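You operate a simulated robot arm through the tools that you are given. There is no shell and no other tool.

The job below is to be done with a simulated robot arm. You get a single attempt, and the scene is never put back.

Task
Unload the finished pulley into the small blue tray and load the blue roller into the press.
Fine: lever up, roller in the ring, slide pushed in again. Where these are worked on the way, their far stop is far enough and under half their travel is too little: press slide.

The check looks at the end state, three seconds after you hand in, the way a careful person would. Anything else that was tipped, shoved, dropped, spilled or broken makes it a failure.

Robot
A 6-joint arm with a two-finger parallel gripper, fixed in place. Base frame: the origin is at the foot of the arm, x ahead of it, y to its left, z up; the work surface is at about z = 0. Units: m, rad, N and s.
With the tool pointing down near the work surface it reaches from about 0.14 to 0.58 m from the base axis. Its first joint turns from -1.152 to 1.152 rad. Payload 2.1 kg.
The tool frame sits at the grasp point between the pads (the TCP): z along the fingers, y along the line on which they close. The tips reach 0.03 m beyond it. The gripper opens to 0.094 m. The fingers are 0.028 m wide and 0.01 m thick; the gripper's body (0.05 by 0.096 m) begins 0.055 m behind the TCP.
Orientation is that of the tool frame in the base frame, as a unit quaternion [x, y, z, w]. With the fingers straight down and closing along the base's y, the tool's x points along the base's -x, its y along +y and its z along -z.

Tools
- The arm moves only by the tool apply_moves. Its argument "plan" is a list of rows, each an object (a shift or turn left out is 0, a gripper value left out holds the last) with "xyz": the shift along the tool's x, y, z in units of 250 mm (1.0 is 250 mm), a list of three; "rotation": the turn, a rotation vector about the tool's x, y, z in units of 90 degrees (1.0 is 90 degrees), a list of three; "jaw": the finger opening in m, from 0 to 0.094. In form: [{"xyz": [tx, ty, tz], "rotation": [rx, ry, rz], "jaw": jaw}, ...]. A call has 1 to 20 rows; each row is the pose to reach, as a shift and turn from the pose commanded when the call began, along the tool's axes at that moment. A call with a number of a shift or a turn outside -1 to 1 is refused whole. A row lasts 0.2 s, in which the tool goes at most 0.05 m and 0.15 rad; a call with a longer step from one row to the next is refused whole, and so is a gripper value outside its range. Where a pose cannot be reached the arm comes as near as it can. A force on the tool above 90 N (or 10 N above the force at the start of the call, whichever is more), or a blocked arm, ends the call early, and 0.2 s more pass. Each finger travels about 0.072 m/s and halts on what it meets, pressing with about 45 N; the grip force reading is that of the motor and also rises with nothing between the fingers. The clock runs only during rows and for 0.2 s after the last one: add rows that repeat a pose to give the fingers time. It gives the time, the measured TCP pose, the force on the tool (base axes), the opening and the grip force at its end, in the units of the frame above (readings bear some noise), with the torque about the TCP (base axes, N m) and any sound that the robot's microphone picked up, and new pictures: "show" is both (left out), scene, wrist or none.
- Cameras (640 x 400 px; columns grow to the right, rows downward): "scene" is fixed at [0.0213, -0.3457, 0.5046]; the picture's right is [0.96, -0.27, 0.00], its down [-0.11, -0.40, -0.91] and it looks along [0.24, 0.88, -0.42] (base axes); focal length 305 px, centre (320, 200). "wrist" rides on the gripper at [0.076, 0.014, -0.103] in the tool frame; the picture's right is [-0.18, 0.98, 0.00], its down [-0.75, -0.14, -0.64] and it looks along [-0.63, -0.12, 0.77] (tool axes); focal length 243 px, centre (320, 200). There is no depth. A picture from a camera that has moved, and an enlarged one, comes with that camera's place and axes in the base frame and with its lens. The place of the scene camera against the robot may be out by one fixed shift of up to 0.012 m in any direction.
- enlarge(camera, box): a new picture of the part [left, top, right, bottom] of that camera's present view, enlarged. No time passes.
- sign_off(): hands the job in; it is judged then, once.

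Places have to be worked out from the pictures, the camera data and where the tool is seen. Open the gripper and draw the arm clear of the work before you hand the job in, unless the task says otherwise.

The tools are called as a command line: name --argument value ..., lists and objects as JSON in quotes. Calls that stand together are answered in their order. apply_moves: Moves the arm, as the interface text tells. Its arguments: {"type":"object","properties":{"plan":{"type":"array"},"show":{"type":"string","enum":["both","scene","wrist","none"]}},"required":["plan"]} The other tools are called the same way: enlarge (camera, box) takes an enlarged picture of a part of a camera's view; sign_off () hands the job in.

At the start:

```text
time_s: 0.0
position: [0.3517, 0.0939, 0.4112]
ee_rot: [0.0, 1.0, 0.0, 0.001]
contact_force: [0.1, 0.4, -0.5]
torque: [-0.01, 0.01, 0.0]
width: 0.0941
grasp_force: 0.0
```

scene: 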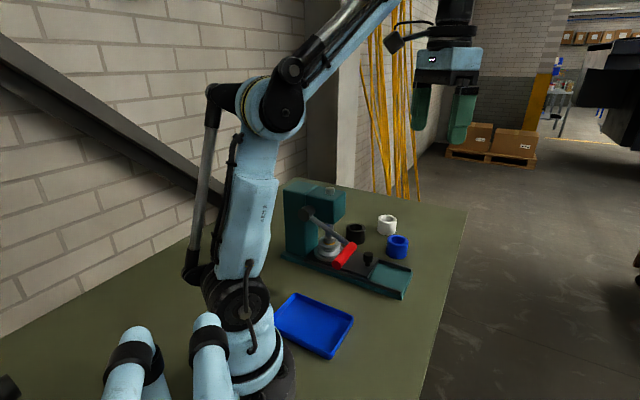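
wrist: 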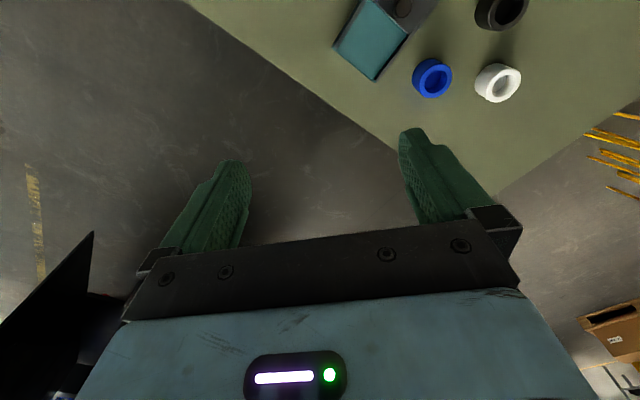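

I'll first look closer at the press and the parts in the scene view and wrist view.

enlarge --camera "scene" --box '[260, 160, 440, 310]'

enlarge --camera "wrist" --box '[300, 0, 560, 160]'

```text
2.67 times, centred on (350, 235) of scene
camera zoom: at [0.0213, -0.3457, 0.5046], right [0.96, -0.27, 0.0], down [-0.11, -0.4, -0.91], along [0.24, 0.88, -0.42], focal length 814 px, centre (240, 107)
```

zoom: 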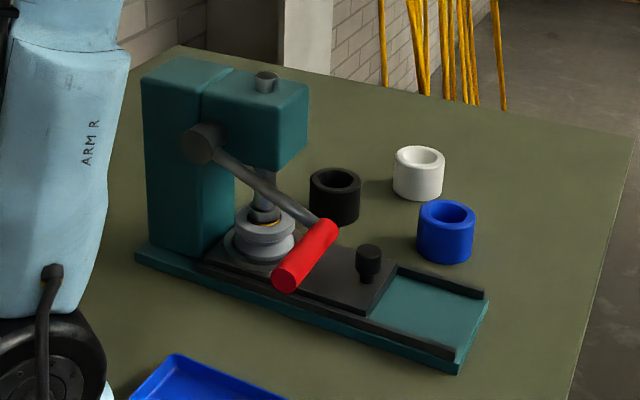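

```text
2.46 times, centred on (430, 80) of wrist
camera zoom: at [0.2737, 0.1088, 0.5151], right [0.18, 0.98, 0.0], down [0.75, -0.14, 0.64], along [0.63, -0.12, -0.77], focal length 597 px, centre (49, 495)
```

zoom: 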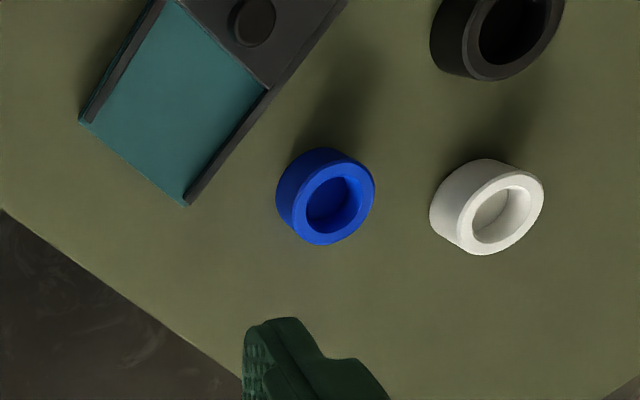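

The press runs roughly diagonally (slide axis about (0.7,-0.7)). The lever's red handle is low, the knob sits near (0.31, 0.24) and the blue roller near (0.43, 0.295). I'll turn the tool -45° and move high over the press for a better wrist view.

apply_moves --plan '[{"xyz": [0.06, 0.07, 0], "rotation": [0, 0, -0.0625], "jaw": 0.094}, {"xyz": [0.12, 0.14, 0], "rotation": [0, 0, -0.125]}, {"xyz": [0.18, 0.21, 0], "rotation": [0, 0, -0.1875]}, {"xyz": [0.24, 0.28, 0], "rotation": [0, 0, -0.25]}, {"xyz": [0.3, 0.35, 0], "rotation": [0, 0, -0.3125]}, {"xyz": [0.36, 0.42, 0], "rotation": [0, 0, -0.375]}, {"xyz": [0.42, 0.49, 0], "rotation": [0, 0, -0.4375]}, {"xyz": [0.475, 0.556, 0], "rotation": [0, 0, -0.5]}, {"xyz": [0.475, 0.556, 0], "rotation": [0, 0, -0.5]}]' --show "both"

```text
time_s: 2.0
position: [0.2336, 0.2332, 0.413]
ee_rot: [-0.383, 0.924, 0.0, 0.001]
contact_force: [0.3, 0.5, 0.8]
torque: [0.0, 0.01, -0.01]
width: 0.0938
grasp_force: 0.0
camera wrist: at [0.1678, 0.1909, 0.5158], right [-0.57, 0.82, 0.0], down [0.63, 0.43, 0.64], along [0.53, 0.36, -0.77], focal length 243 px, centre (320, 200)
```

scene: 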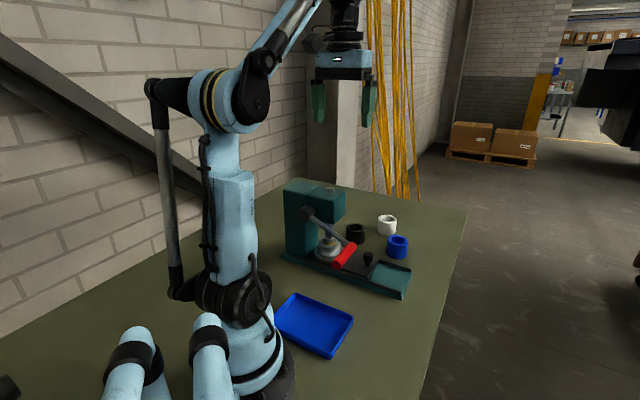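
wrist: 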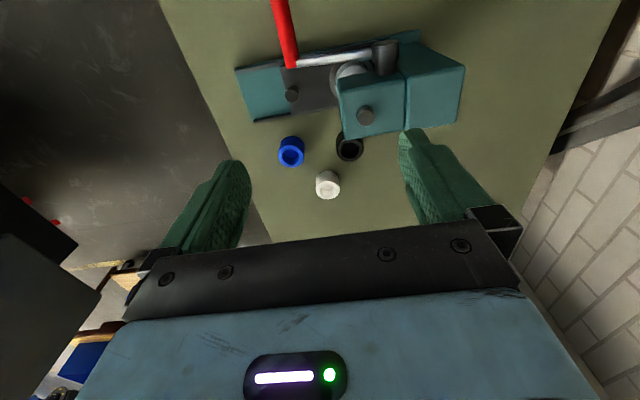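

enlarge --camera "wrist" --box '[220, 0, 480, 200]'

enlarge --camera "scene" --box '[260, 170, 420, 370]'

```text
2.00 times, centred on (350, 100) of wrist
camera zoom: at [0.1678, 0.1909, 0.5158], right [-0.57, 0.82, 0.0], down [0.63, 0.43, 0.64], along [0.53, 0.36, -0.77], focal length 485 px, centre (260, 400)
```

zoom: 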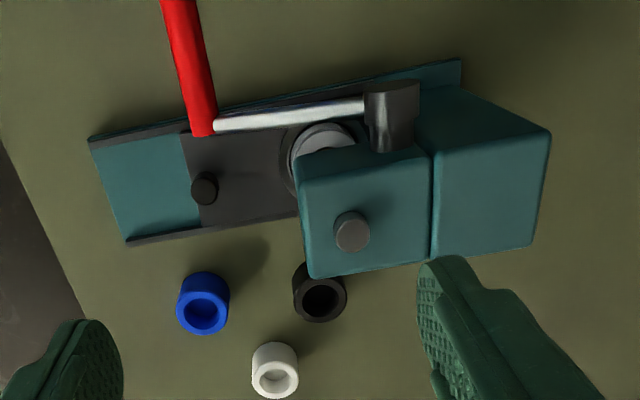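

```text
2.00 times, centred on (340, 270) of scene
camera zoom: at [0.0213, -0.3457, 0.5046], right [0.96, -0.27, 0.0], down [-0.11, -0.4, -0.91], along [0.24, 0.88, -0.42], focal length 610 px, centre (280, 60)
```

zoom: 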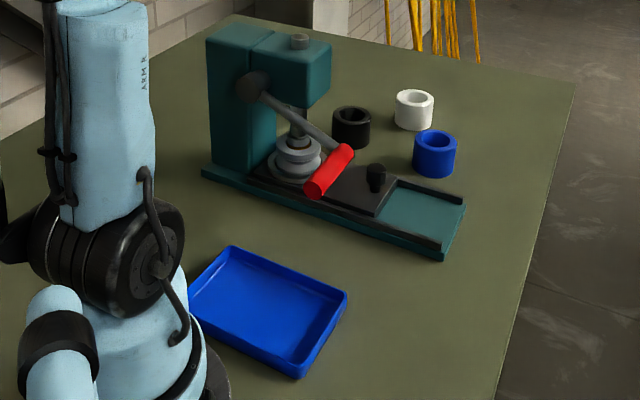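

From the wrist view the press is aligned with the slide axis e=(0.707,-0.707), with its centre line at b=(x+y)/√2≈0.375. The handle is at about a=(x-y)/√2≈0.036, z≈0.117, and runs along b from 0.23 to 0.32. I'll move above the handle and check before descending.

apply_moves --plan '[{"xyz": [0.05, -0.03, 0.12], "jaw": 0.06}, {"xyz": [0.11, -0.06, 0.25]}, {"xyz": [0.17, -0.09, 0.38]}, {"xyz": [0.22, -0.12, 0.51]}, {"xyz": [0.26, -0.143, 0.6]}, {"xyz": [0.26, -0.143, 0.6]}]' --show "both"

```text
time_s: 3.4
position: [0.2145, 0.1611, 0.2616]
ee_rot: [-0.383, 0.924, -0.001, 0.002]
contact_force: [0.4, -0.1, 0.3]
torque: [0.01, -0.02, 0.02]
width: 0.0598
grasp_force: 0.1
camera wrist: at [0.1477, 0.1183, 0.3659], right [-0.56, 0.83, 0.0], down [0.63, 0.43, 0.64], along [0.53, 0.36, -0.77], focal length 243 px, centre (320, 200)
```

scene: 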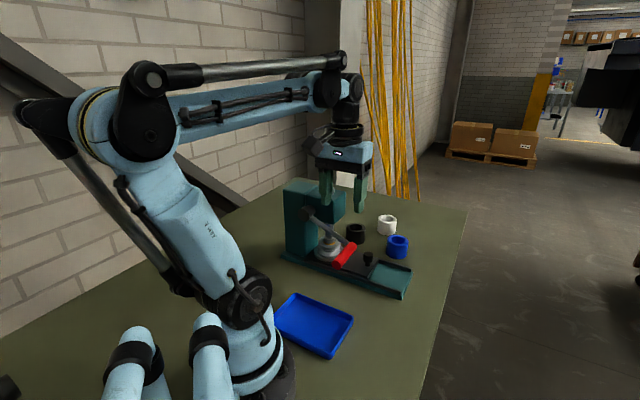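
wrist: 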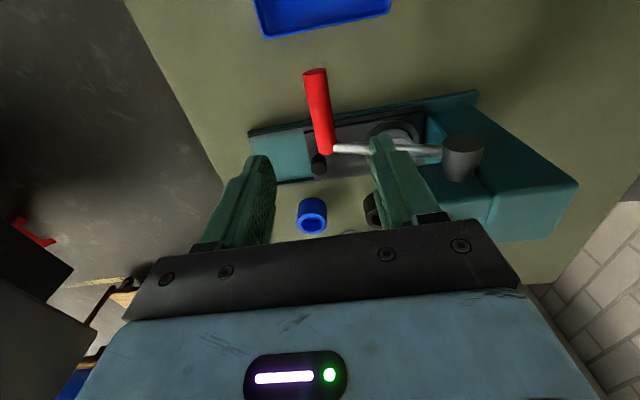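

The TCP is aligned over the handle (a≈0.037). I'll descend onto it with the jaws at 0.06, moving slightly inward along the bar.

apply_moves --plan '[{"xyz": [-0.02, 0.0, 0.12], "jaw": 0.06}, {"xyz": [-0.03, 0.0, 0.24]}, {"xyz": [-0.04, 0.0, 0.36]}, {"xyz": [-0.04, 0.0, 0.48]}, {"xyz": [-0.04, 0.0, 0.56]}, {"xyz": [-0.04, 0.0, 0.59]}, {"xyz": [-0.04, 0.0, 0.59]}]' --show "both"

```text
time_s: 5.0
position: [0.2199, 0.1681, 0.1133]
ee_rot: [-0.382, 0.924, -0.001, 0.002]
contact_force: [0.9, -0.2, -0.1]
torque: [0.0, -0.01, 0.02]
width: 0.0599
grasp_force: 0.1
camera wrist: at [0.1537, 0.1255, 0.2158], right [-0.56, 0.83, 0.0], down [0.63, 0.43, 0.64], along [0.53, 0.36, -0.77], focal length 243 px, centre (320, 200)
```

scene: 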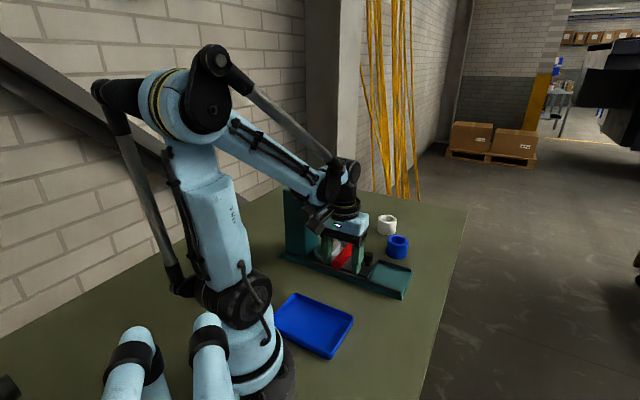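
wrist: 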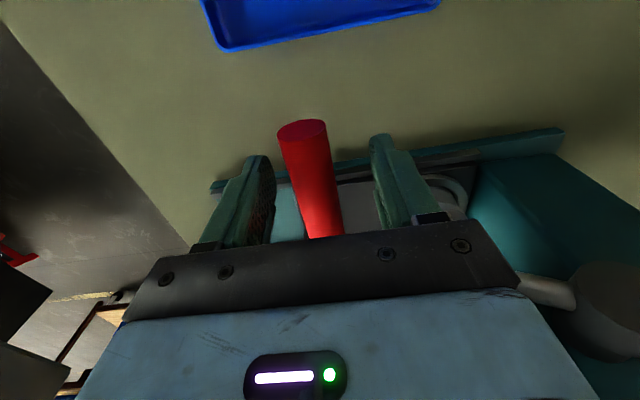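

enlarge --camera "scene" --box '[290, 170, 420, 310]'

enlarge --camera "wrist" --box '[190, 80, 490, 260]'

```text
2.86 times, centred on (355, 240) of scene
camera zoom: at [0.0213, -0.3457, 0.5046], right [0.96, -0.27, 0.0], down [-0.11, -0.4, -0.91], along [0.24, 0.88, -0.42], focal length 872 px, centre (220, 86)
```

zoom: 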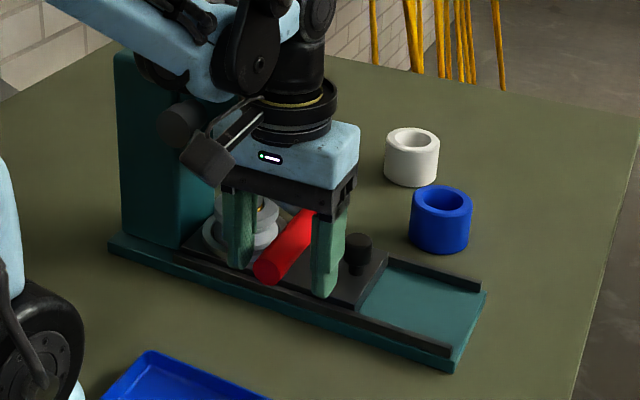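

```text
2.13 times, centred on (340, 170) of wrist
camera zoom: at [0.1537, 0.1255, 0.2158], right [-0.56, 0.83, 0.0], down [0.63, 0.43, 0.64], along [0.53, 0.36, -0.77], focal length 518 px, centre (277, 264)
```

zoom: 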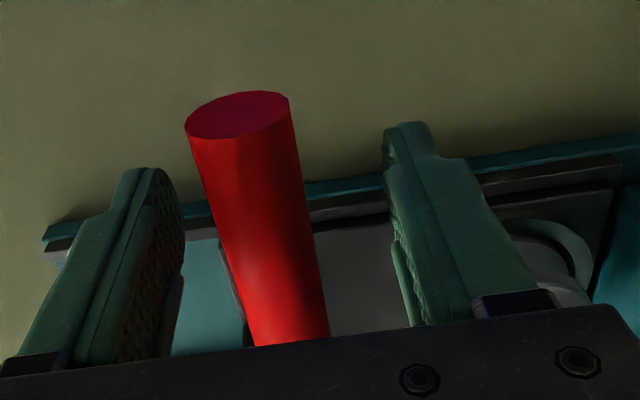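

The bar lies between the fingers, at about TCP height and centred. I'll close the jaws on it.

apply_moves --plan '[{"jaw": 0.04}, {"jaw": 0.02}, {"jaw": 0.015}, {"jaw": 0.015}]' --show "both"

```text
time_s: 6.0
position: [0.2203, 0.1696, 0.1128]
ee_rot: [-0.383, 0.924, 0.002, 0.0]
contact_force: [-6.3, 7.2, 3.1]
torque: [0.0, 0.08, -0.1]
width: 0.0228
grasp_force: 45.0
camera wrist: at [0.1533, 0.1259, 0.2162], right [-0.57, 0.82, 0.0], down [0.63, 0.43, 0.64], along [0.53, 0.36, -0.77], focal length 243 px, centre (320, 200)
```

scene: 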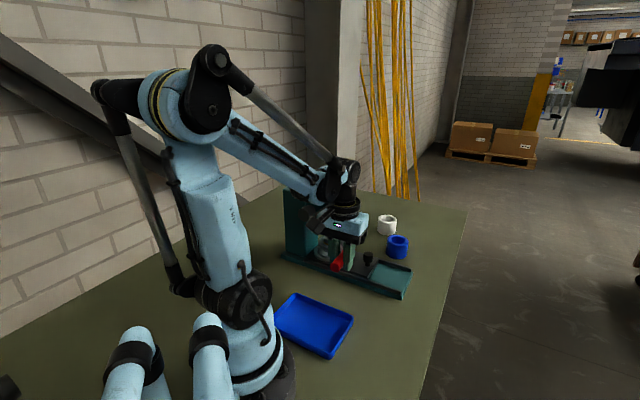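
wrist: 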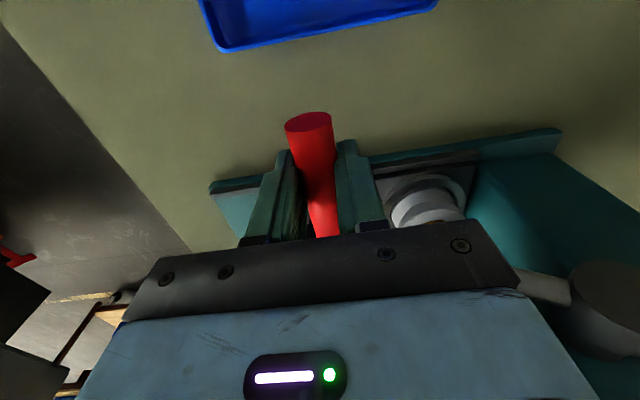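

The handle is gripped at a width of 0.0228. I'll raise the lever in small arc steps about the hub (estimated at a≈-0.09, z≈0.16), watching the forces.

apply_moves --plan '[{"xyz": [0, -0.0096, -0.0292], "jaw": 0.015}, {"xyz": [0, -0.0172, -0.0564]}, {"xyz": [0, -0.0232, -0.0836]}]' --show "both"

```text
time_s: 6.8
position: [0.2245, 0.1644, 0.1337]
ee_rot: [-0.382, 0.924, -0.002, 0.001]
contact_force: [9.1, -4.4, -7.7]
torque: [-0.74, 0.34, 0.17]
width: 0.0223
grasp_force: 44.9
camera wrist: at [0.1586, 0.1206, 0.2379], right [-0.56, 0.83, 0.0], down [0.63, 0.43, 0.64], along [0.53, 0.36, -0.76], focal length 243 px, centre (320, 200)
```

scene: 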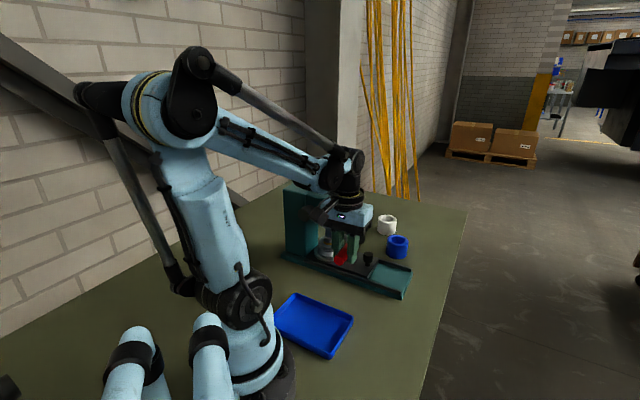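
wrist: 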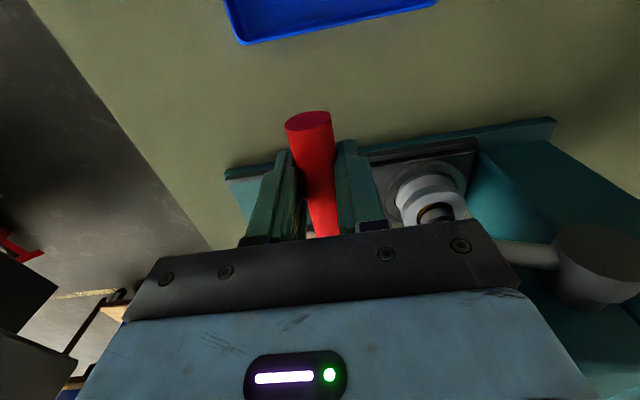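

No slip. An outward force of about 9 N suggests the pivot is slightly higher (z≈0.17), so I'll adjust the arc and continue raising.

apply_moves --plan '[{"xyz": [0, -0.012, -0.024], "jaw": 0.015}, {"xyz": [0, -0.018, -0.0484]}, {"xyz": [0, -0.022, -0.072]}, {"xyz": [0, -0.0244, -0.0952]}, {"xyz": [0, -0.026, -0.119]}, {"xyz": [0, -0.0264, -0.1424]}]' --show "both"

```text
time_s: 8.2
position: [0.23, 0.1596, 0.1694]
ee_rot: [-0.382, 0.924, -0.001, 0.002]
contact_force: [10.4, -8.3, -5.9]
torque: [-0.93, 0.41, 0.13]
width: 0.0223
grasp_force: 44.5
camera wrist: at [0.1632, 0.1161, 0.2732], right [-0.56, 0.83, 0.0], down [0.63, 0.43, 0.64], along [0.53, 0.36, -0.77], focal length 243 px, centre (320, 200)
```

scene: 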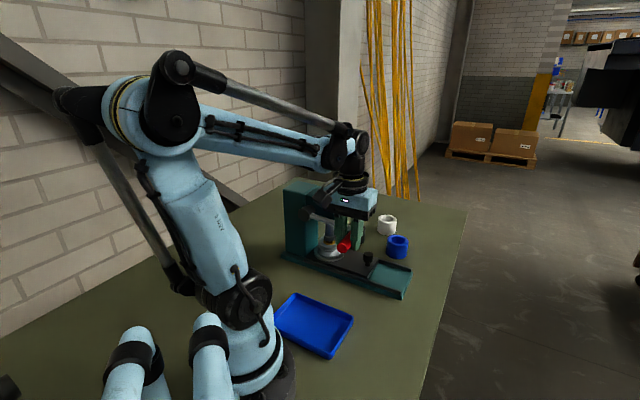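
wrist: 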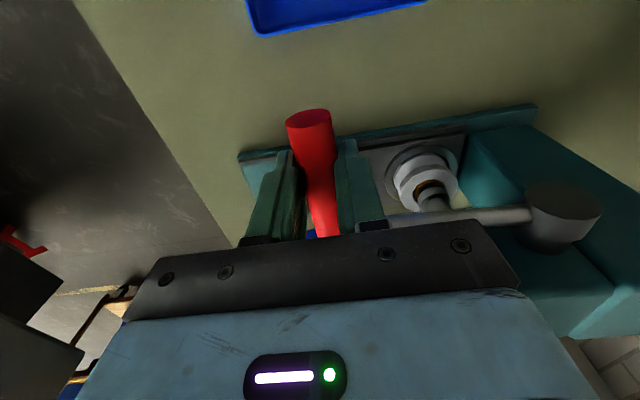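

The lever follows with no slip, with about 13 N outward, so the true arc lies a little further out. I'll continue with the corrected pivot (z≈0.178).

apply_moves --plan '[{"xyz": [0, -0.0084, -0.032], "jaw": 0.015}, {"xyz": [0, -0.0078, -0.056]}, {"xyz": [0, -0.0064, -0.08]}, {"xyz": [0, -0.0035, -0.104]}, {"xyz": [0, 0.0, -0.127]}, {"xyz": [0, 0.0, -0.127]}]' --show "both"

```text
time_s: 9.6
position: [0.2284, 0.1599, 0.2023]
ee_rot: [-0.383, 0.924, -0.001, 0.0]
contact_force: [-7.6, -11.3, -2.4]
torque: [-0.25, 0.0, 0.03]
width: 0.0227
grasp_force: 45.1
camera wrist: at [0.1627, 0.1169, 0.3058], right [-0.56, 0.83, 0.0], down [0.63, 0.43, 0.64], along [0.53, 0.36, -0.77], focal length 243 px, centre (320, 200)
```

scene: 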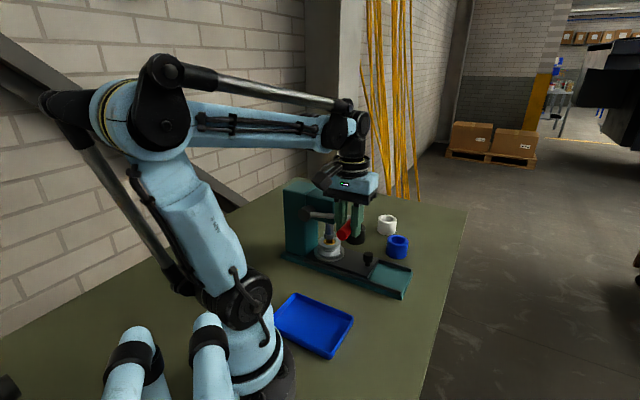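
wrist: 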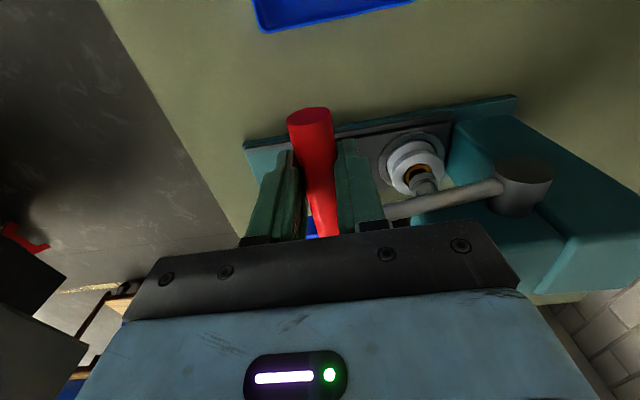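

enlarge --camera "scene" --box '[270, 130, 420, 290]'

enlarge --camera "wrist" --box '[230, 80, 570, 260]'

```text
2.50 times, centred on (345, 210) of scene
camera zoom: at [0.0213, -0.3457, 0.5046], right [0.96, -0.27, 0.0], down [-0.11, -0.4, -0.91], along [0.24, 0.88, -0.42], focal length 763 px, centre (258, 175)
```

zoom: 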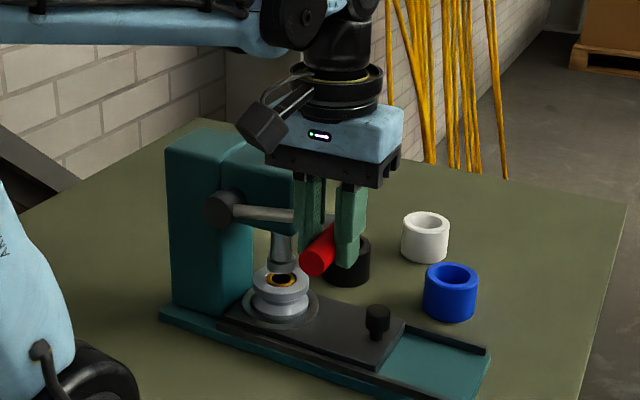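

```text
1.88 times, centred on (400, 170) of wrist
camera zoom: at [0.1627, 0.1169, 0.3058], right [-0.56, 0.83, 0.0], down [0.63, 0.43, 0.64], along [0.53, 0.36, -0.77], focal length 457 px, centre (169, 256)
```

zoom: 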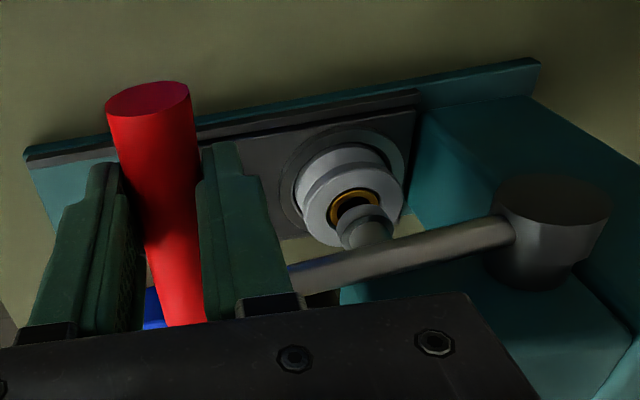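

The ram is rising with the lever, now about horizontal. I'll continue along the arc towards about 25–30° above horizontal.

apply_moves --plan '[{"xyz": [0.003, 0.006, -0.028], "jaw": 0.015}, {"xyz": [0.004, 0.012, -0.055]}, {"xyz": [0.004, 0.019, -0.078]}, {"xyz": [0.004, 0.0264, -0.1]}, {"xyz": [0.004, 0.035, -0.122]}, {"xyz": [0.004, 0.0444, -0.1446]}, {"xyz": [0.004, 0.0444, -0.1446]}]' --show "both"

```text
time_s: 11.2
position: [0.2214, 0.1682, 0.2393]
ee_rot: [-0.382, 0.924, -0.003, 0.003]
contact_force: [27.5, -3.5, 6.6]
torque: [-0.36, -0.4, 0.13]
width: 0.0227
grasp_force: 45.2
camera wrist: at [0.1546, 0.1242, 0.3421], right [-0.56, 0.83, -0.01], down [0.63, 0.43, 0.65], along [0.54, 0.36, -0.76], focal length 243 px, centre (320, 200)
```

scene: 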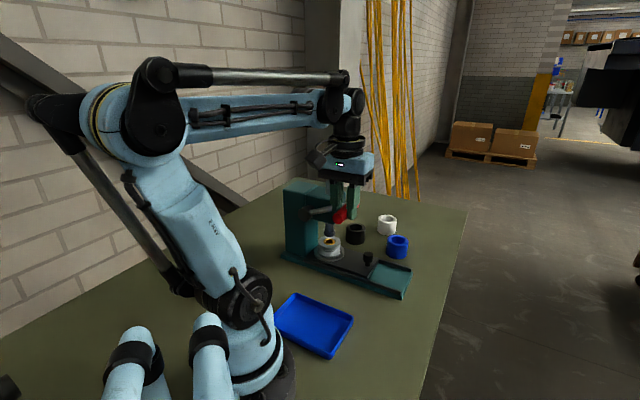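
wrist: 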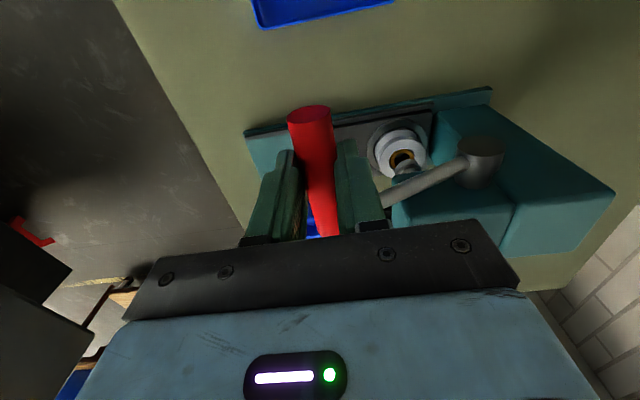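

The force is mostly radial outward (about 22 N), so I'll use a slightly larger arc and continue to around 40°.

apply_moves --plan '[{"xyz": [-0.002, 0.0, -0.025], "jaw": 0.015}, {"xyz": [-0.004, 0.012, -0.0516]}, {"xyz": [-0.004, 0.025, -0.072]}, {"xyz": [-0.004, 0.038, -0.092]}, {"xyz": [-0.004, 0.053, -0.111]}, {"xyz": [-0.004, 0.0672, -0.13]}, {"xyz": [-0.004, 0.0672, -0.13]}]' --show "both"

```text
time_s: 12.8
position: [0.2079, 0.1784, 0.2704]
ee_rot: [-0.383, 0.924, -0.001, 0.002]
contact_force: [14.7, -5.7, 7.2]
torque: [-0.84, 0.12, 0.1]
width: 0.0222
grasp_force: 44.4
camera wrist: at [0.1426, 0.1365, 0.3739], right [-0.56, 0.83, 0.0], down [0.63, 0.43, 0.64], along [0.53, 0.36, -0.77], focal length 243 px, centre (320, 200)
```

scene: 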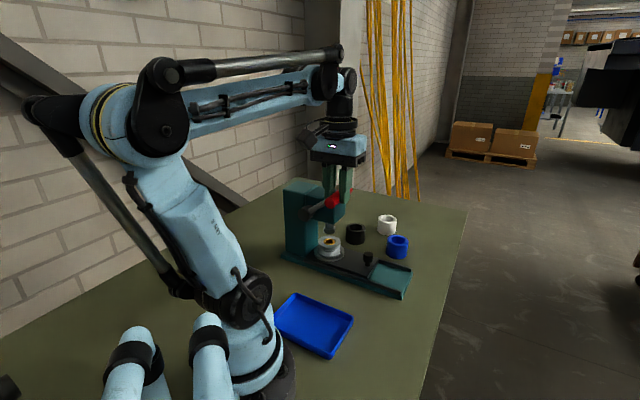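
wrist: 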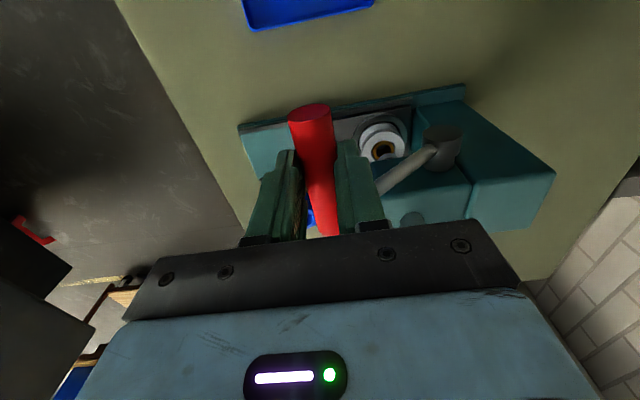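

Still following smoothly (about 40°), with the ram now clear of the pulley. I'll keep going towards the upper stop and watch for tangential resistance.

apply_moves --plan '[{"xyz": [0, 0.011, -0.021], "jaw": 0.015}, {"xyz": [0, 0.0256, -0.042]}, {"xyz": [0, 0.043, -0.059]}, {"xyz": [0, 0.0612, -0.0748]}, {"xyz": [0, 0.08, -0.09]}, {"xyz": [0, 0.0996, -0.1044]}, {"xyz": [0, 0.0996, -0.1044]}]' --show "both"

```text
time_s: 14.4
position: [0.1916, 0.1974, 0.2967]
ee_rot: [-0.383, 0.924, 0.0, 0.001]
contact_force: [0.3, -0.1, 0.0]
torque: [0.0, -0.04, 0.0]
width: 0.0154
grasp_force: 0.0
camera wrist: at [0.1253, 0.1539, 0.3999], right [-0.56, 0.83, 0.0], down [0.63, 0.43, 0.64], along [0.53, 0.36, -0.77], focal length 243 px, centre (320, 200)
```

scene: 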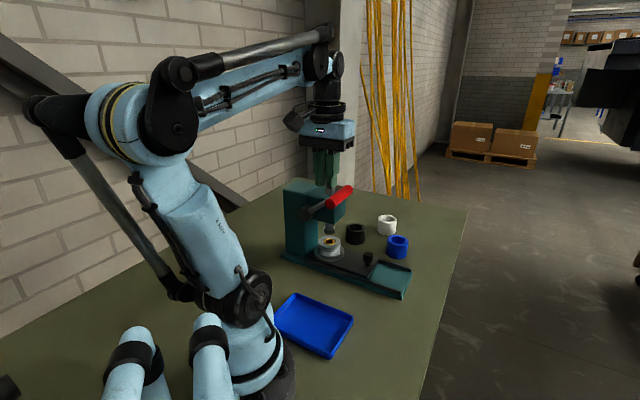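
wrist: 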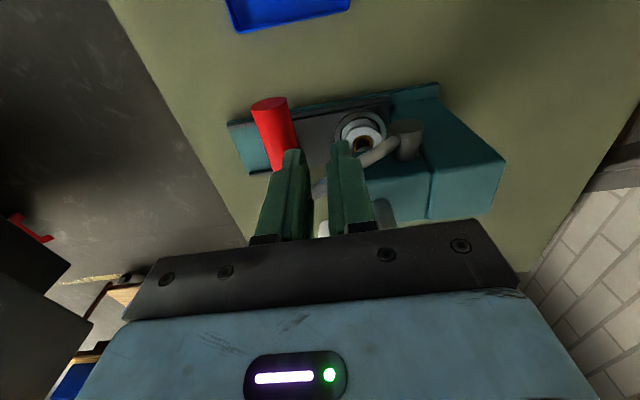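

The grip slipped off the handle around 45–50°, which was probably the upper stop. I'll look at where the lever rests now.

enlarge --camera "scene" --box '[270, 130, 420, 290]'

enlarge --camera "wrist" --box '[210, 60, 530, 260]'

```text
2.50 times, centred on (345, 210) of scene
camera zoom: at [0.0213, -0.3457, 0.5046], right [0.96, -0.27, 0.0], down [-0.11, -0.4, -0.91], along [0.24, 0.88, -0.42], focal length 763 px, centre (258, 175)
```

zoom: 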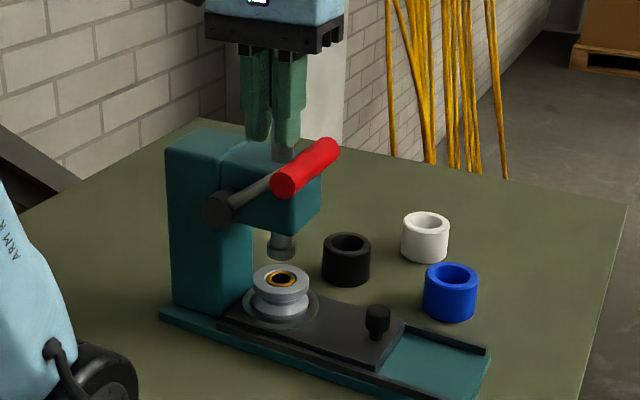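

```text
2.00 times, centred on (370, 160) of wrist
camera zoom: at [0.1253, 0.1539, 0.3999], right [-0.56, 0.83, 0.0], down [0.63, 0.43, 0.64], along [0.53, 0.36, -0.77], focal length 485 px, centre (220, 280)
```

zoom: 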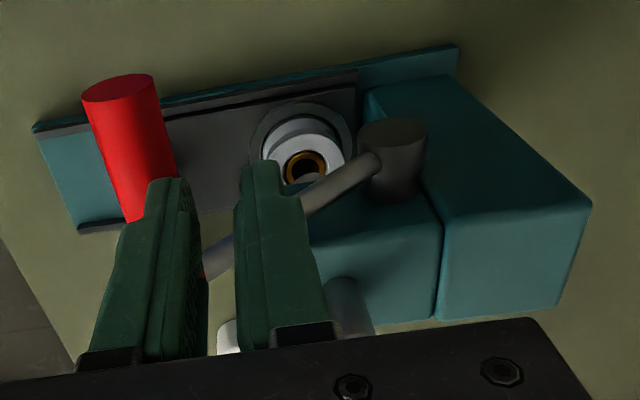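

The lever rests up at about 37°, the ram is well clear of the pulley, and the pads slid off upward, which fits an end stop. I'll back straight up, then swing outward and turn the tool so it can come at the knob from the outer side, keeping the forearm clear of the raised handle.

apply_moves --plan '[{"xyz": [0, 0, -0.12], "jaw": 0.015}, {"xyz": [0, 0, -0.26]}, {"xyz": [0, 0, -0.4]}, {"xyz": [-0.02, -0.05, -0.4], "rotation": [0, 0, -0.08], "jaw": 0.05}, {"xyz": [-0.04, -0.1, -0.4], "rotation": [0, 0, -0.16]}, {"xyz": [-0.06, -0.15, -0.4], "rotation": [0, 0, -0.24]}, {"xyz": [-0.08, -0.2, -0.4], "rotation": [0, 0, -0.32]}, {"xyz": [-0.1, -0.26, -0.4], "rotation": [0, 0, -0.4]}, {"xyz": [-0.12, -0.32, -0.4], "rotation": [0, 0, -0.48]}, {"xyz": [-0.14, -0.38, -0.4], "rotation": [0, 0, -0.56]}, {"xyz": [-0.16, -0.44, -0.4], "rotation": [0, 0, -0.64]}, {"xyz": [-0.18, -0.5, -0.4], "rotation": [0, 0, -0.72]}, {"xyz": [-0.2, -0.55, -0.4], "rotation": [0, 0, -0.8]}, {"xyz": [-0.22, -0.6, -0.4], "rotation": [0, 0, -0.88]}, {"xyz": [-0.224, -0.616, -0.4], "rotation": [0, 0, -0.94]}, {"xyz": [-0.224, -0.616, -0.4], "rotation": [0, 0, -1.0]}, {"xyz": [-0.224, -0.616, -0.4], "rotation": [0, 0, -1.0]}]' --show "both"

```text
time_s: 18.0
position: [0.339, 0.1281, 0.3981]
ee_rot: [0.924, -0.382, 0.001, 0.0]
contact_force: [0.0, 0.2, 0.1]
torque: [0.04, -0.03, 0.01]
width: 0.0502
grasp_force: 0.1
camera wrist: at [0.3814, 0.0647, 0.501], right [-0.82, -0.57, 0.0], down [-0.44, 0.63, 0.64], along [-0.36, 0.53, -0.77], focal length 243 px, centre (320, 200)
```

scene: 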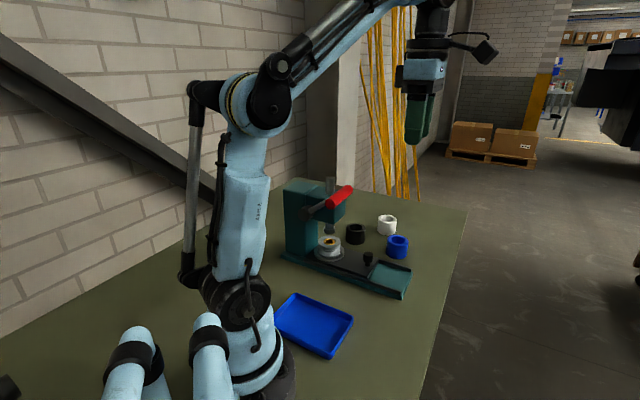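
wrist: 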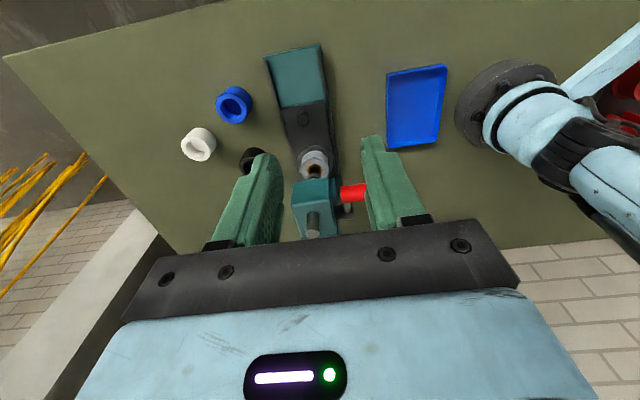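

enlarge --camera "wrist" --box '[200, 30, 460, 200]'

enlarge --camera "scene" --box '[270, 170, 420, 300]'

```text
2.35 times, centred on (330, 115) of wrist
camera zoom: at [0.3814, 0.0647, 0.501], right [-0.82, -0.57, 0.0], down [-0.44, 0.63, 0.64], along [-0.36, 0.53, -0.77], focal length 571 px, centre (296, 400)
```

zoom: 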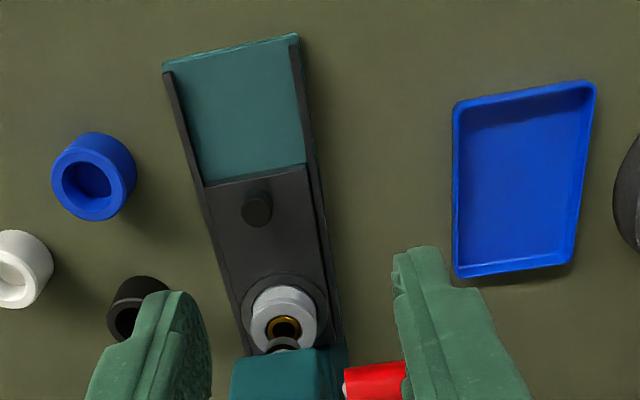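

```text
3.08 times, centred on (345, 235) of scene
camera zoom: at [0.0213, -0.3457, 0.5046], right [0.96, -0.27, 0.0], down [-0.11, -0.4, -0.91], along [0.24, 0.88, -0.42], focal length 939 px, centre (243, 92)
```

zoom: 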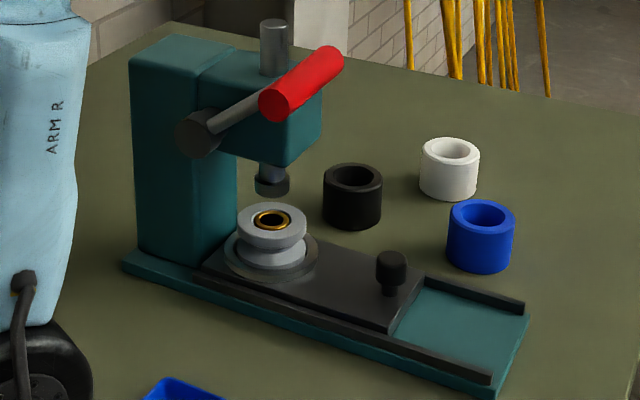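

The lever is still up. In press coordinates (a along the slide, b across it) I place the knob at about (a 0.058, b 0.377), the pulley at (-0.049, 0.376), the blue roller at (0.094, 0.508) and the tray centre at (0.019, 0.16). I'll tilt the tool 30° so the wrist stays outboard of the handle, and hover above the knob.

apply_moves --plan '[{"xyz": [-0.03, -0.015, 0.08], "rotation": [0, -0.055, 0], "jaw": 0.05}, {"xyz": [-0.06, -0.03, 0.16], "rotation": [0, -0.11, 0]}, {"xyz": [-0.09, -0.05, 0.24], "rotation": [0, -0.165, 0]}, {"xyz": [-0.12, -0.07, 0.32], "rotation": [0, -0.22, 0]}, {"xyz": [-0.16, -0.09, 0.4], "rotation": [0, -0.275, 0]}, {"xyz": [-0.2, -0.11, 0.48], "rotation": [0, -0.3333, 0]}, {"xyz": [-0.24, -0.13, 0.56], "rotation": [0, -0.3333, 0]}, {"xyz": [-0.28, -0.15, 0.64], "rotation": [0, -0.3333, 0]}, {"xyz": [-0.32, -0.17, 0.72], "rotation": [0, -0.3333, 0]}, {"xyz": [-0.35, -0.18, 0.8], "rotation": [0, -0.3333, 0]}, {"xyz": [-0.3676, -0.1864, 0.88], "rotation": [0, -0.3333, 0]}, {"xyz": [-0.3676, -0.1864, 0.9], "rotation": [0, -0.3333, 0]}, {"xyz": [-0.3676, -0.1864, 0.9], "rotation": [0, -0.3333, 0]}]' --show "both"

```text
time_s: 20.8
position: [0.3086, 0.2275, 0.1716]
ee_rot: [0.893, -0.37, -0.237, -0.099]
contact_force: [-0.2, 0.7, -0.1]
torque: [-0.01, -0.04, 0.0]
width: 0.0499
grasp_force: 0.0
camera wrist: at [0.3797, 0.1342, 0.2239], right [-0.81, -0.58, 0.09], down [-0.14, 0.33, 0.93], along [-0.57, 0.74, -0.35], focal length 243 px, centre (320, 200)
```

scene: 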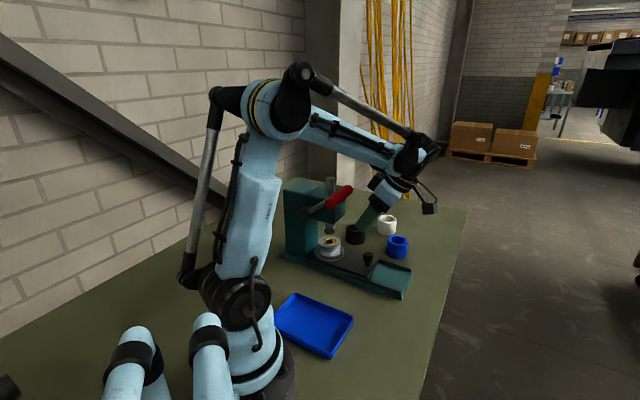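
wrist: 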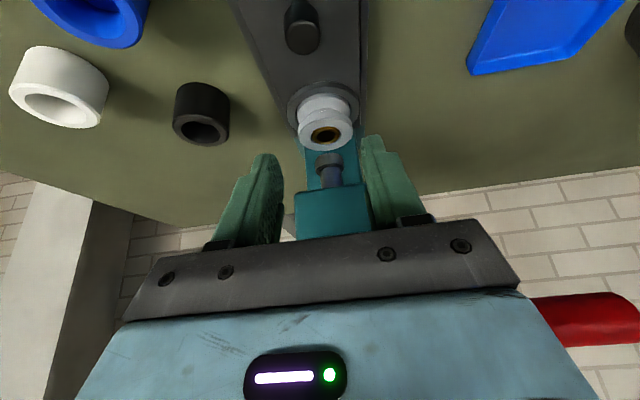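

The knob is confirmed at about (a 0.059, b 0.378), with its top at z≈0.064. I'll descend vertically around it with the tilted gripper.

apply_moves --plan '[{"xyz": [0.05, -0.002, 0.083], "jaw": 0.05}, {"xyz": [0.1, -0.004, 0.166]}, {"xyz": [0.15, -0.004, 0.249]}, {"xyz": [0.19, -0.004, 0.315]}, {"xyz": [0.22, -0.004, 0.365]}, {"xyz": [0.22, -0.004, 0.365]}]' --show "both"

```text
time_s: 22.2
position: [0.3108, 0.2258, 0.064]
ee_rot: [0.892, -0.37, -0.238, -0.1]
contact_force: [-0.2, -0.9, -0.5]
torque: [-0.02, -0.03, -0.03]
width: 0.0499
grasp_force: 0.1
camera wrist: at [0.3815, 0.1334, 0.1172], right [-0.81, -0.58, 0.09], down [-0.14, 0.33, 0.93], along [-0.57, 0.74, -0.35], focal length 243 px, centre (320, 200)
```

scene: 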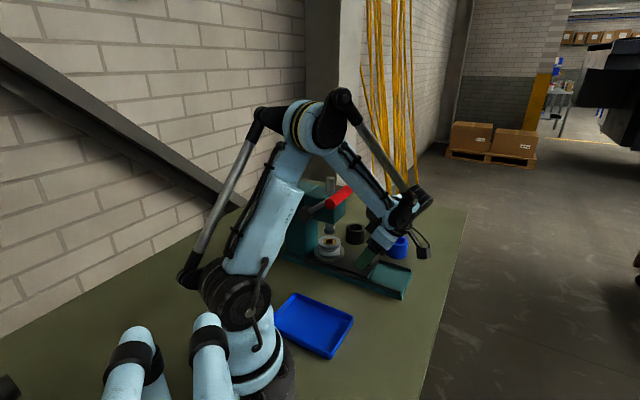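
wrist: 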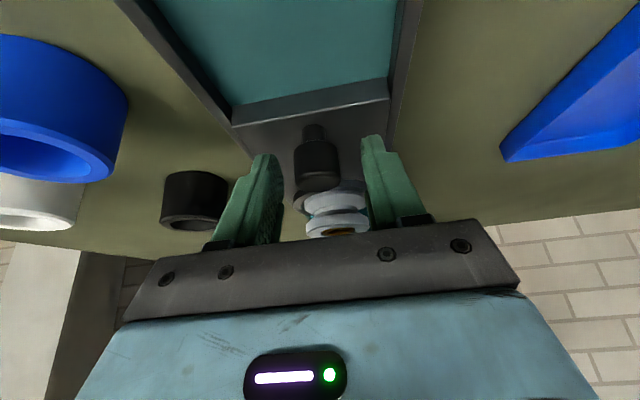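

The knob sits centred between the fingers with its top at TCP height. I'll lower 4 mm more and close on it.

apply_moves --plan '[{"xyz": [0.008, 0, 0.014], "jaw": 0.05}, {"xyz": [0.008, 0, 0.014], "jaw": 0.03}, {"xyz": [0.008, 0, 0.014], "jaw": 0.015}, {"xyz": [0.008, 0, 0.014], "jaw": 0.015}]' --show "both"

```text
time_s: 23.2
position: [0.3102, 0.2258, 0.0622]
ee_rot: [0.893, -0.368, -0.241, -0.1]
contact_force: [-0.7, -6.3, 58.3]
torque: [-0.53, 0.52, 0.01]
width: 0.0262
grasp_force: 10.2
camera wrist: at [0.3815, 0.1333, 0.114], right [-0.81, -0.58, 0.09], down [-0.13, 0.33, 0.93], along [-0.57, 0.74, -0.35], focal length 243 px, centre (320, 200)
```

scene: 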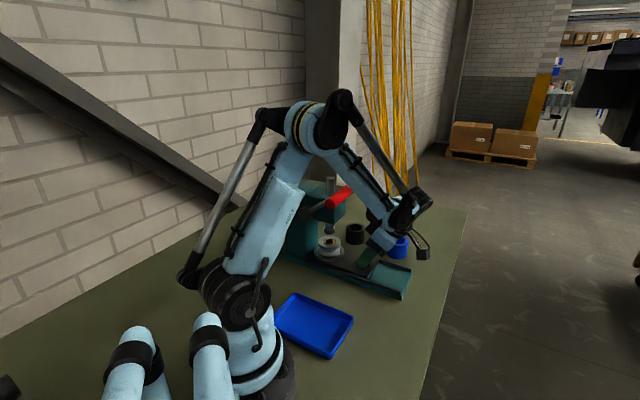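
wrist: 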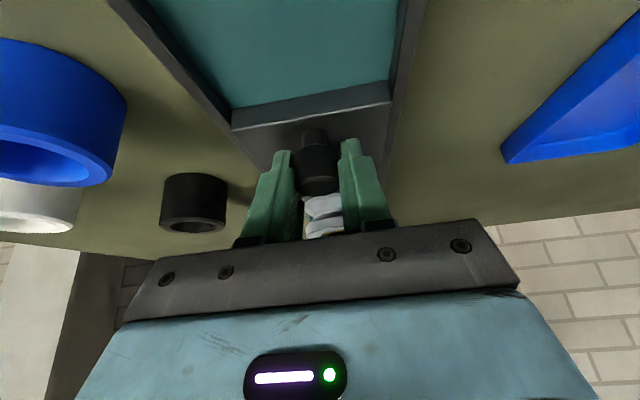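

A 58 N upward push means a fingertip corner is bearing on the slide plate. I'll rise 5 mm and re-close on the knob.

apply_moves --plan '[{"xyz": [-0.01, 0, -0.0173], "jaw": 0.03}, {"xyz": [-0.01, 0, -0.0173], "jaw": 0.03}, {"xyz": [-0.01, 0, -0.0173], "jaw": 0.015}, {"xyz": [-0.01, 0, -0.0173], "jaw": 0.015}]' --show "wrist"

```text
time_s: 24.2
position: [0.3113, 0.2255, 0.0672]
ee_rot: [0.893, -0.37, -0.236, -0.1]
contact_force: [12.4, 14.0, -21.4]
torque: [-0.37, 0.07, 0.02]
width: 0.0248
grasp_force: 44.5
camera wrist: at [0.3821, 0.133, 0.1182], right [-0.81, -0.58, 0.09], down [-0.14, 0.33, 0.93], along [-0.57, 0.74, -0.35], focal length 243 px, centre (320, 200)
```

wrist: 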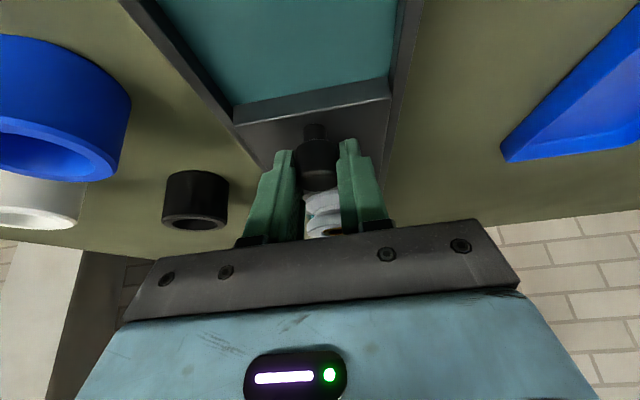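

The knob is gripped at a width of 0.0248. I'll relax the small strain and pull the slide outward along +e by 30 mm, then check.

apply_moves --plan '[{"xyz": [0.003, -0.006, 0.005], "jaw": 0.015}, {"xyz": [0.0376, -0.006, -0.0148]}, {"xyz": [0.0723, -0.006, -0.0348]}, {"xyz": [0.107, -0.006, -0.0548]}]' --show "both"

```text
time_s: 25.2
position: [0.332, 0.2051, 0.0652]
ee_rot: [0.892, -0.369, -0.24, -0.099]
contact_force: [-2.5, -0.7, 32.4]
torque: [-0.11, 0.39, -0.04]
width: 0.0249
grasp_force: 45.3
camera wrist: at [0.4031, 0.113, 0.1172], right [-0.81, -0.58, 0.09], down [-0.13, 0.33, 0.93], along [-0.58, 0.74, -0.35], focal length 243 px, centre (320, 200)
```

scene: 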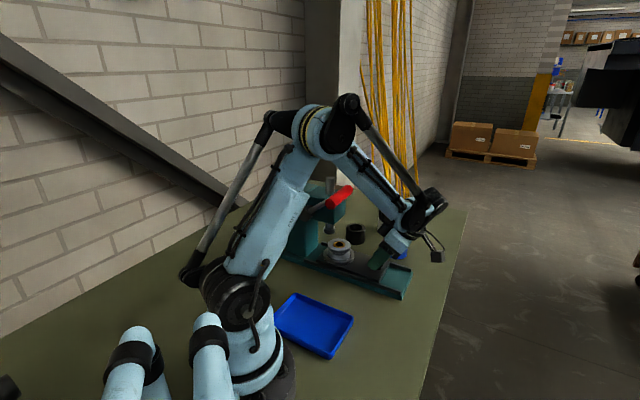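
wrist: 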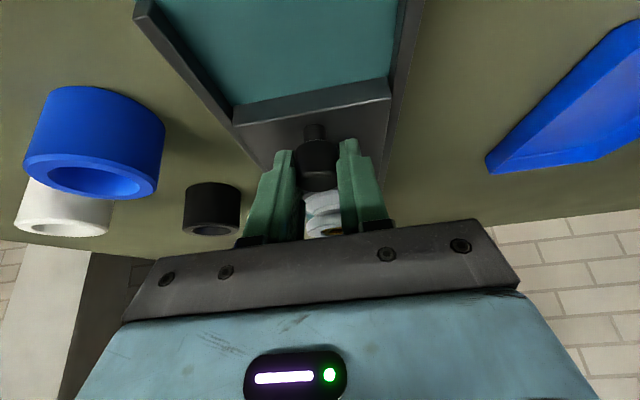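

The slide follows the knob easily (about 1 N along the travel). I'll continue pulling out another 30 mm, raised 1 mm.

apply_moves --plan '[{"xyz": [0.0326, 0, -0.0235], "jaw": 0.015}, {"xyz": [0.0673, 0, -0.0435]}, {"xyz": [0.102, 0, -0.0635]}, {"xyz": [0.102, 0, -0.0635]}]' --show "both"

```text
time_s: 26.2
position: [0.3555, 0.1823, 0.065]
ee_rot: [0.893, -0.37, -0.236, -0.099]
contact_force: [4.1, 6.0, -21.9]
torque: [0.14, 0.55, -0.03]
width: 0.0248
grasp_force: 45.1
camera wrist: at [0.4252, 0.0903, 0.1178], right [-0.81, -0.58, 0.09], down [-0.14, 0.34, 0.93], along [-0.57, 0.74, -0.35], focal length 243 px, centre (320, 200)
```

scene: 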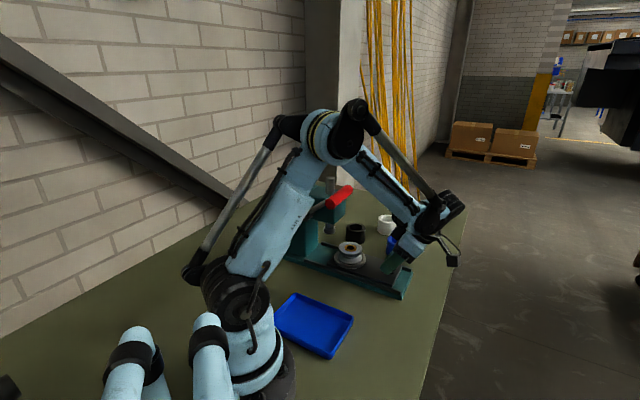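
wrist: 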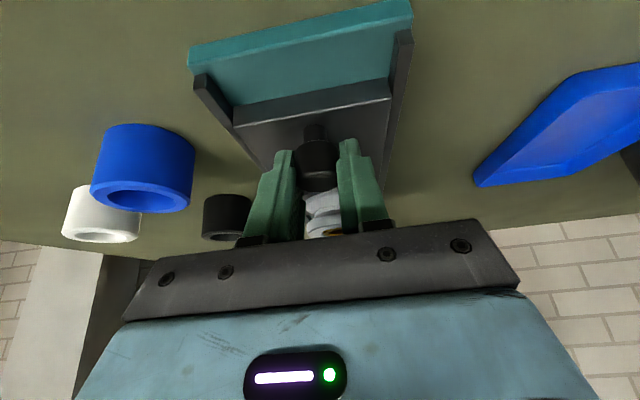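

The slide is about 63 mm out. I'll continue in small steps to find its far stop.

apply_moves --plan '[{"xyz": [0.027, 0, -0.0135], "jaw": 0.015}, {"xyz": [0.053, 0, -0.0285]}, {"xyz": [0.053, 0, -0.0285]}]' --show "both"

```text
time_s: 27.0
position: [0.3656, 0.1725, 0.0664]
ee_rot: [0.892, -0.37, -0.239, -0.1]
contact_force: [3.2, 3.9, -5.4]
torque: [-0.75, -0.17, 0.17]
width: 0.0247
grasp_force: 44.7
camera wrist: at [0.4359, 0.0799, 0.1174], right [-0.81, -0.58, 0.09], down [-0.14, 0.33, 0.93], along [-0.57, 0.74, -0.35], focal length 243 px, centre (320, 200)
```

scene: 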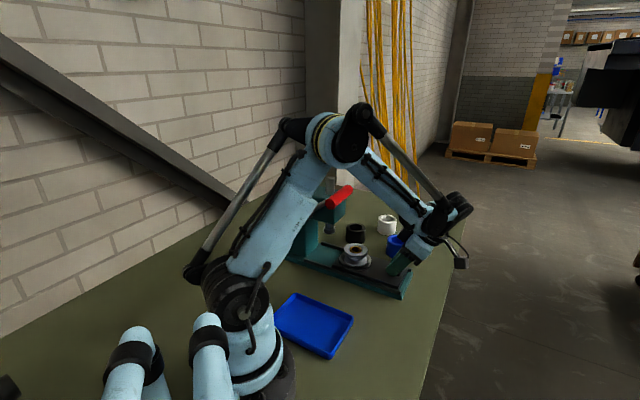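
wrist: 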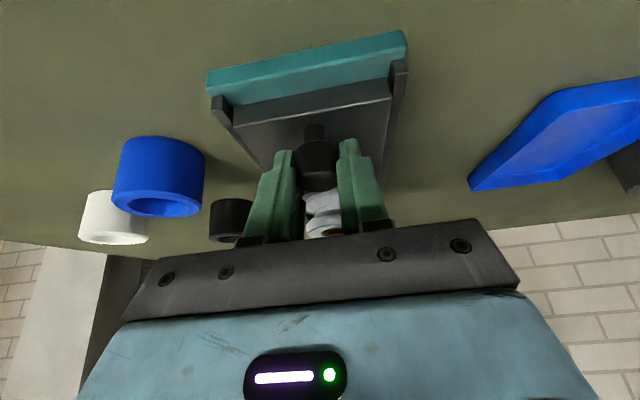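

apply_moves --plan '[{"xyz": [0.026, 0, -0.015], "jaw": 0.015}, {"xyz": [0.052, 0, -0.03]}, {"xyz": [0.052, 0, -0.03]}]' --show "both"

```text
time_s: 27.8
position: [0.3753, 0.162, 0.0663]
ee_rot: [0.893, -0.369, -0.239, -0.099]
contact_force: [-3.4, -2.4, 13.7]
torque: [-0.93, -0.39, 0.01]
width: 0.0248
grasp_force: 45.0
camera wrist: at [0.4461, 0.0697, 0.1173], right [-0.81, -0.58, 0.09], down [-0.14, 0.33, 0.93], along [-0.57, 0.74, -0.35], focal length 243 px, centre (320, 200)
```

scene: 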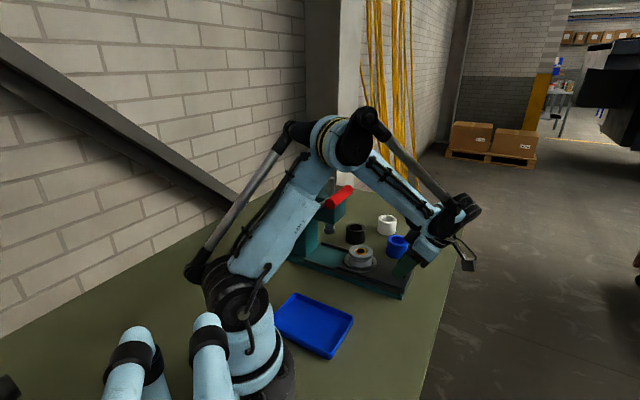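
wrist: 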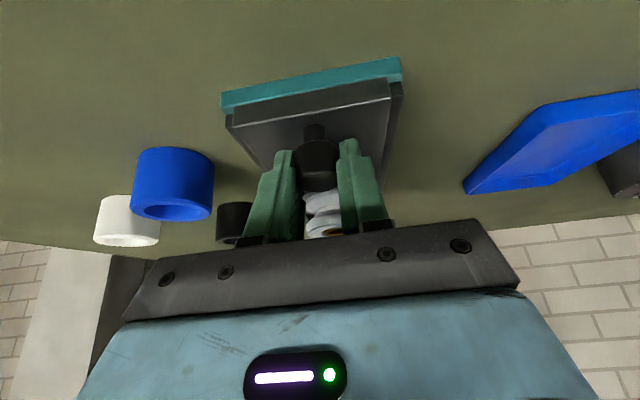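

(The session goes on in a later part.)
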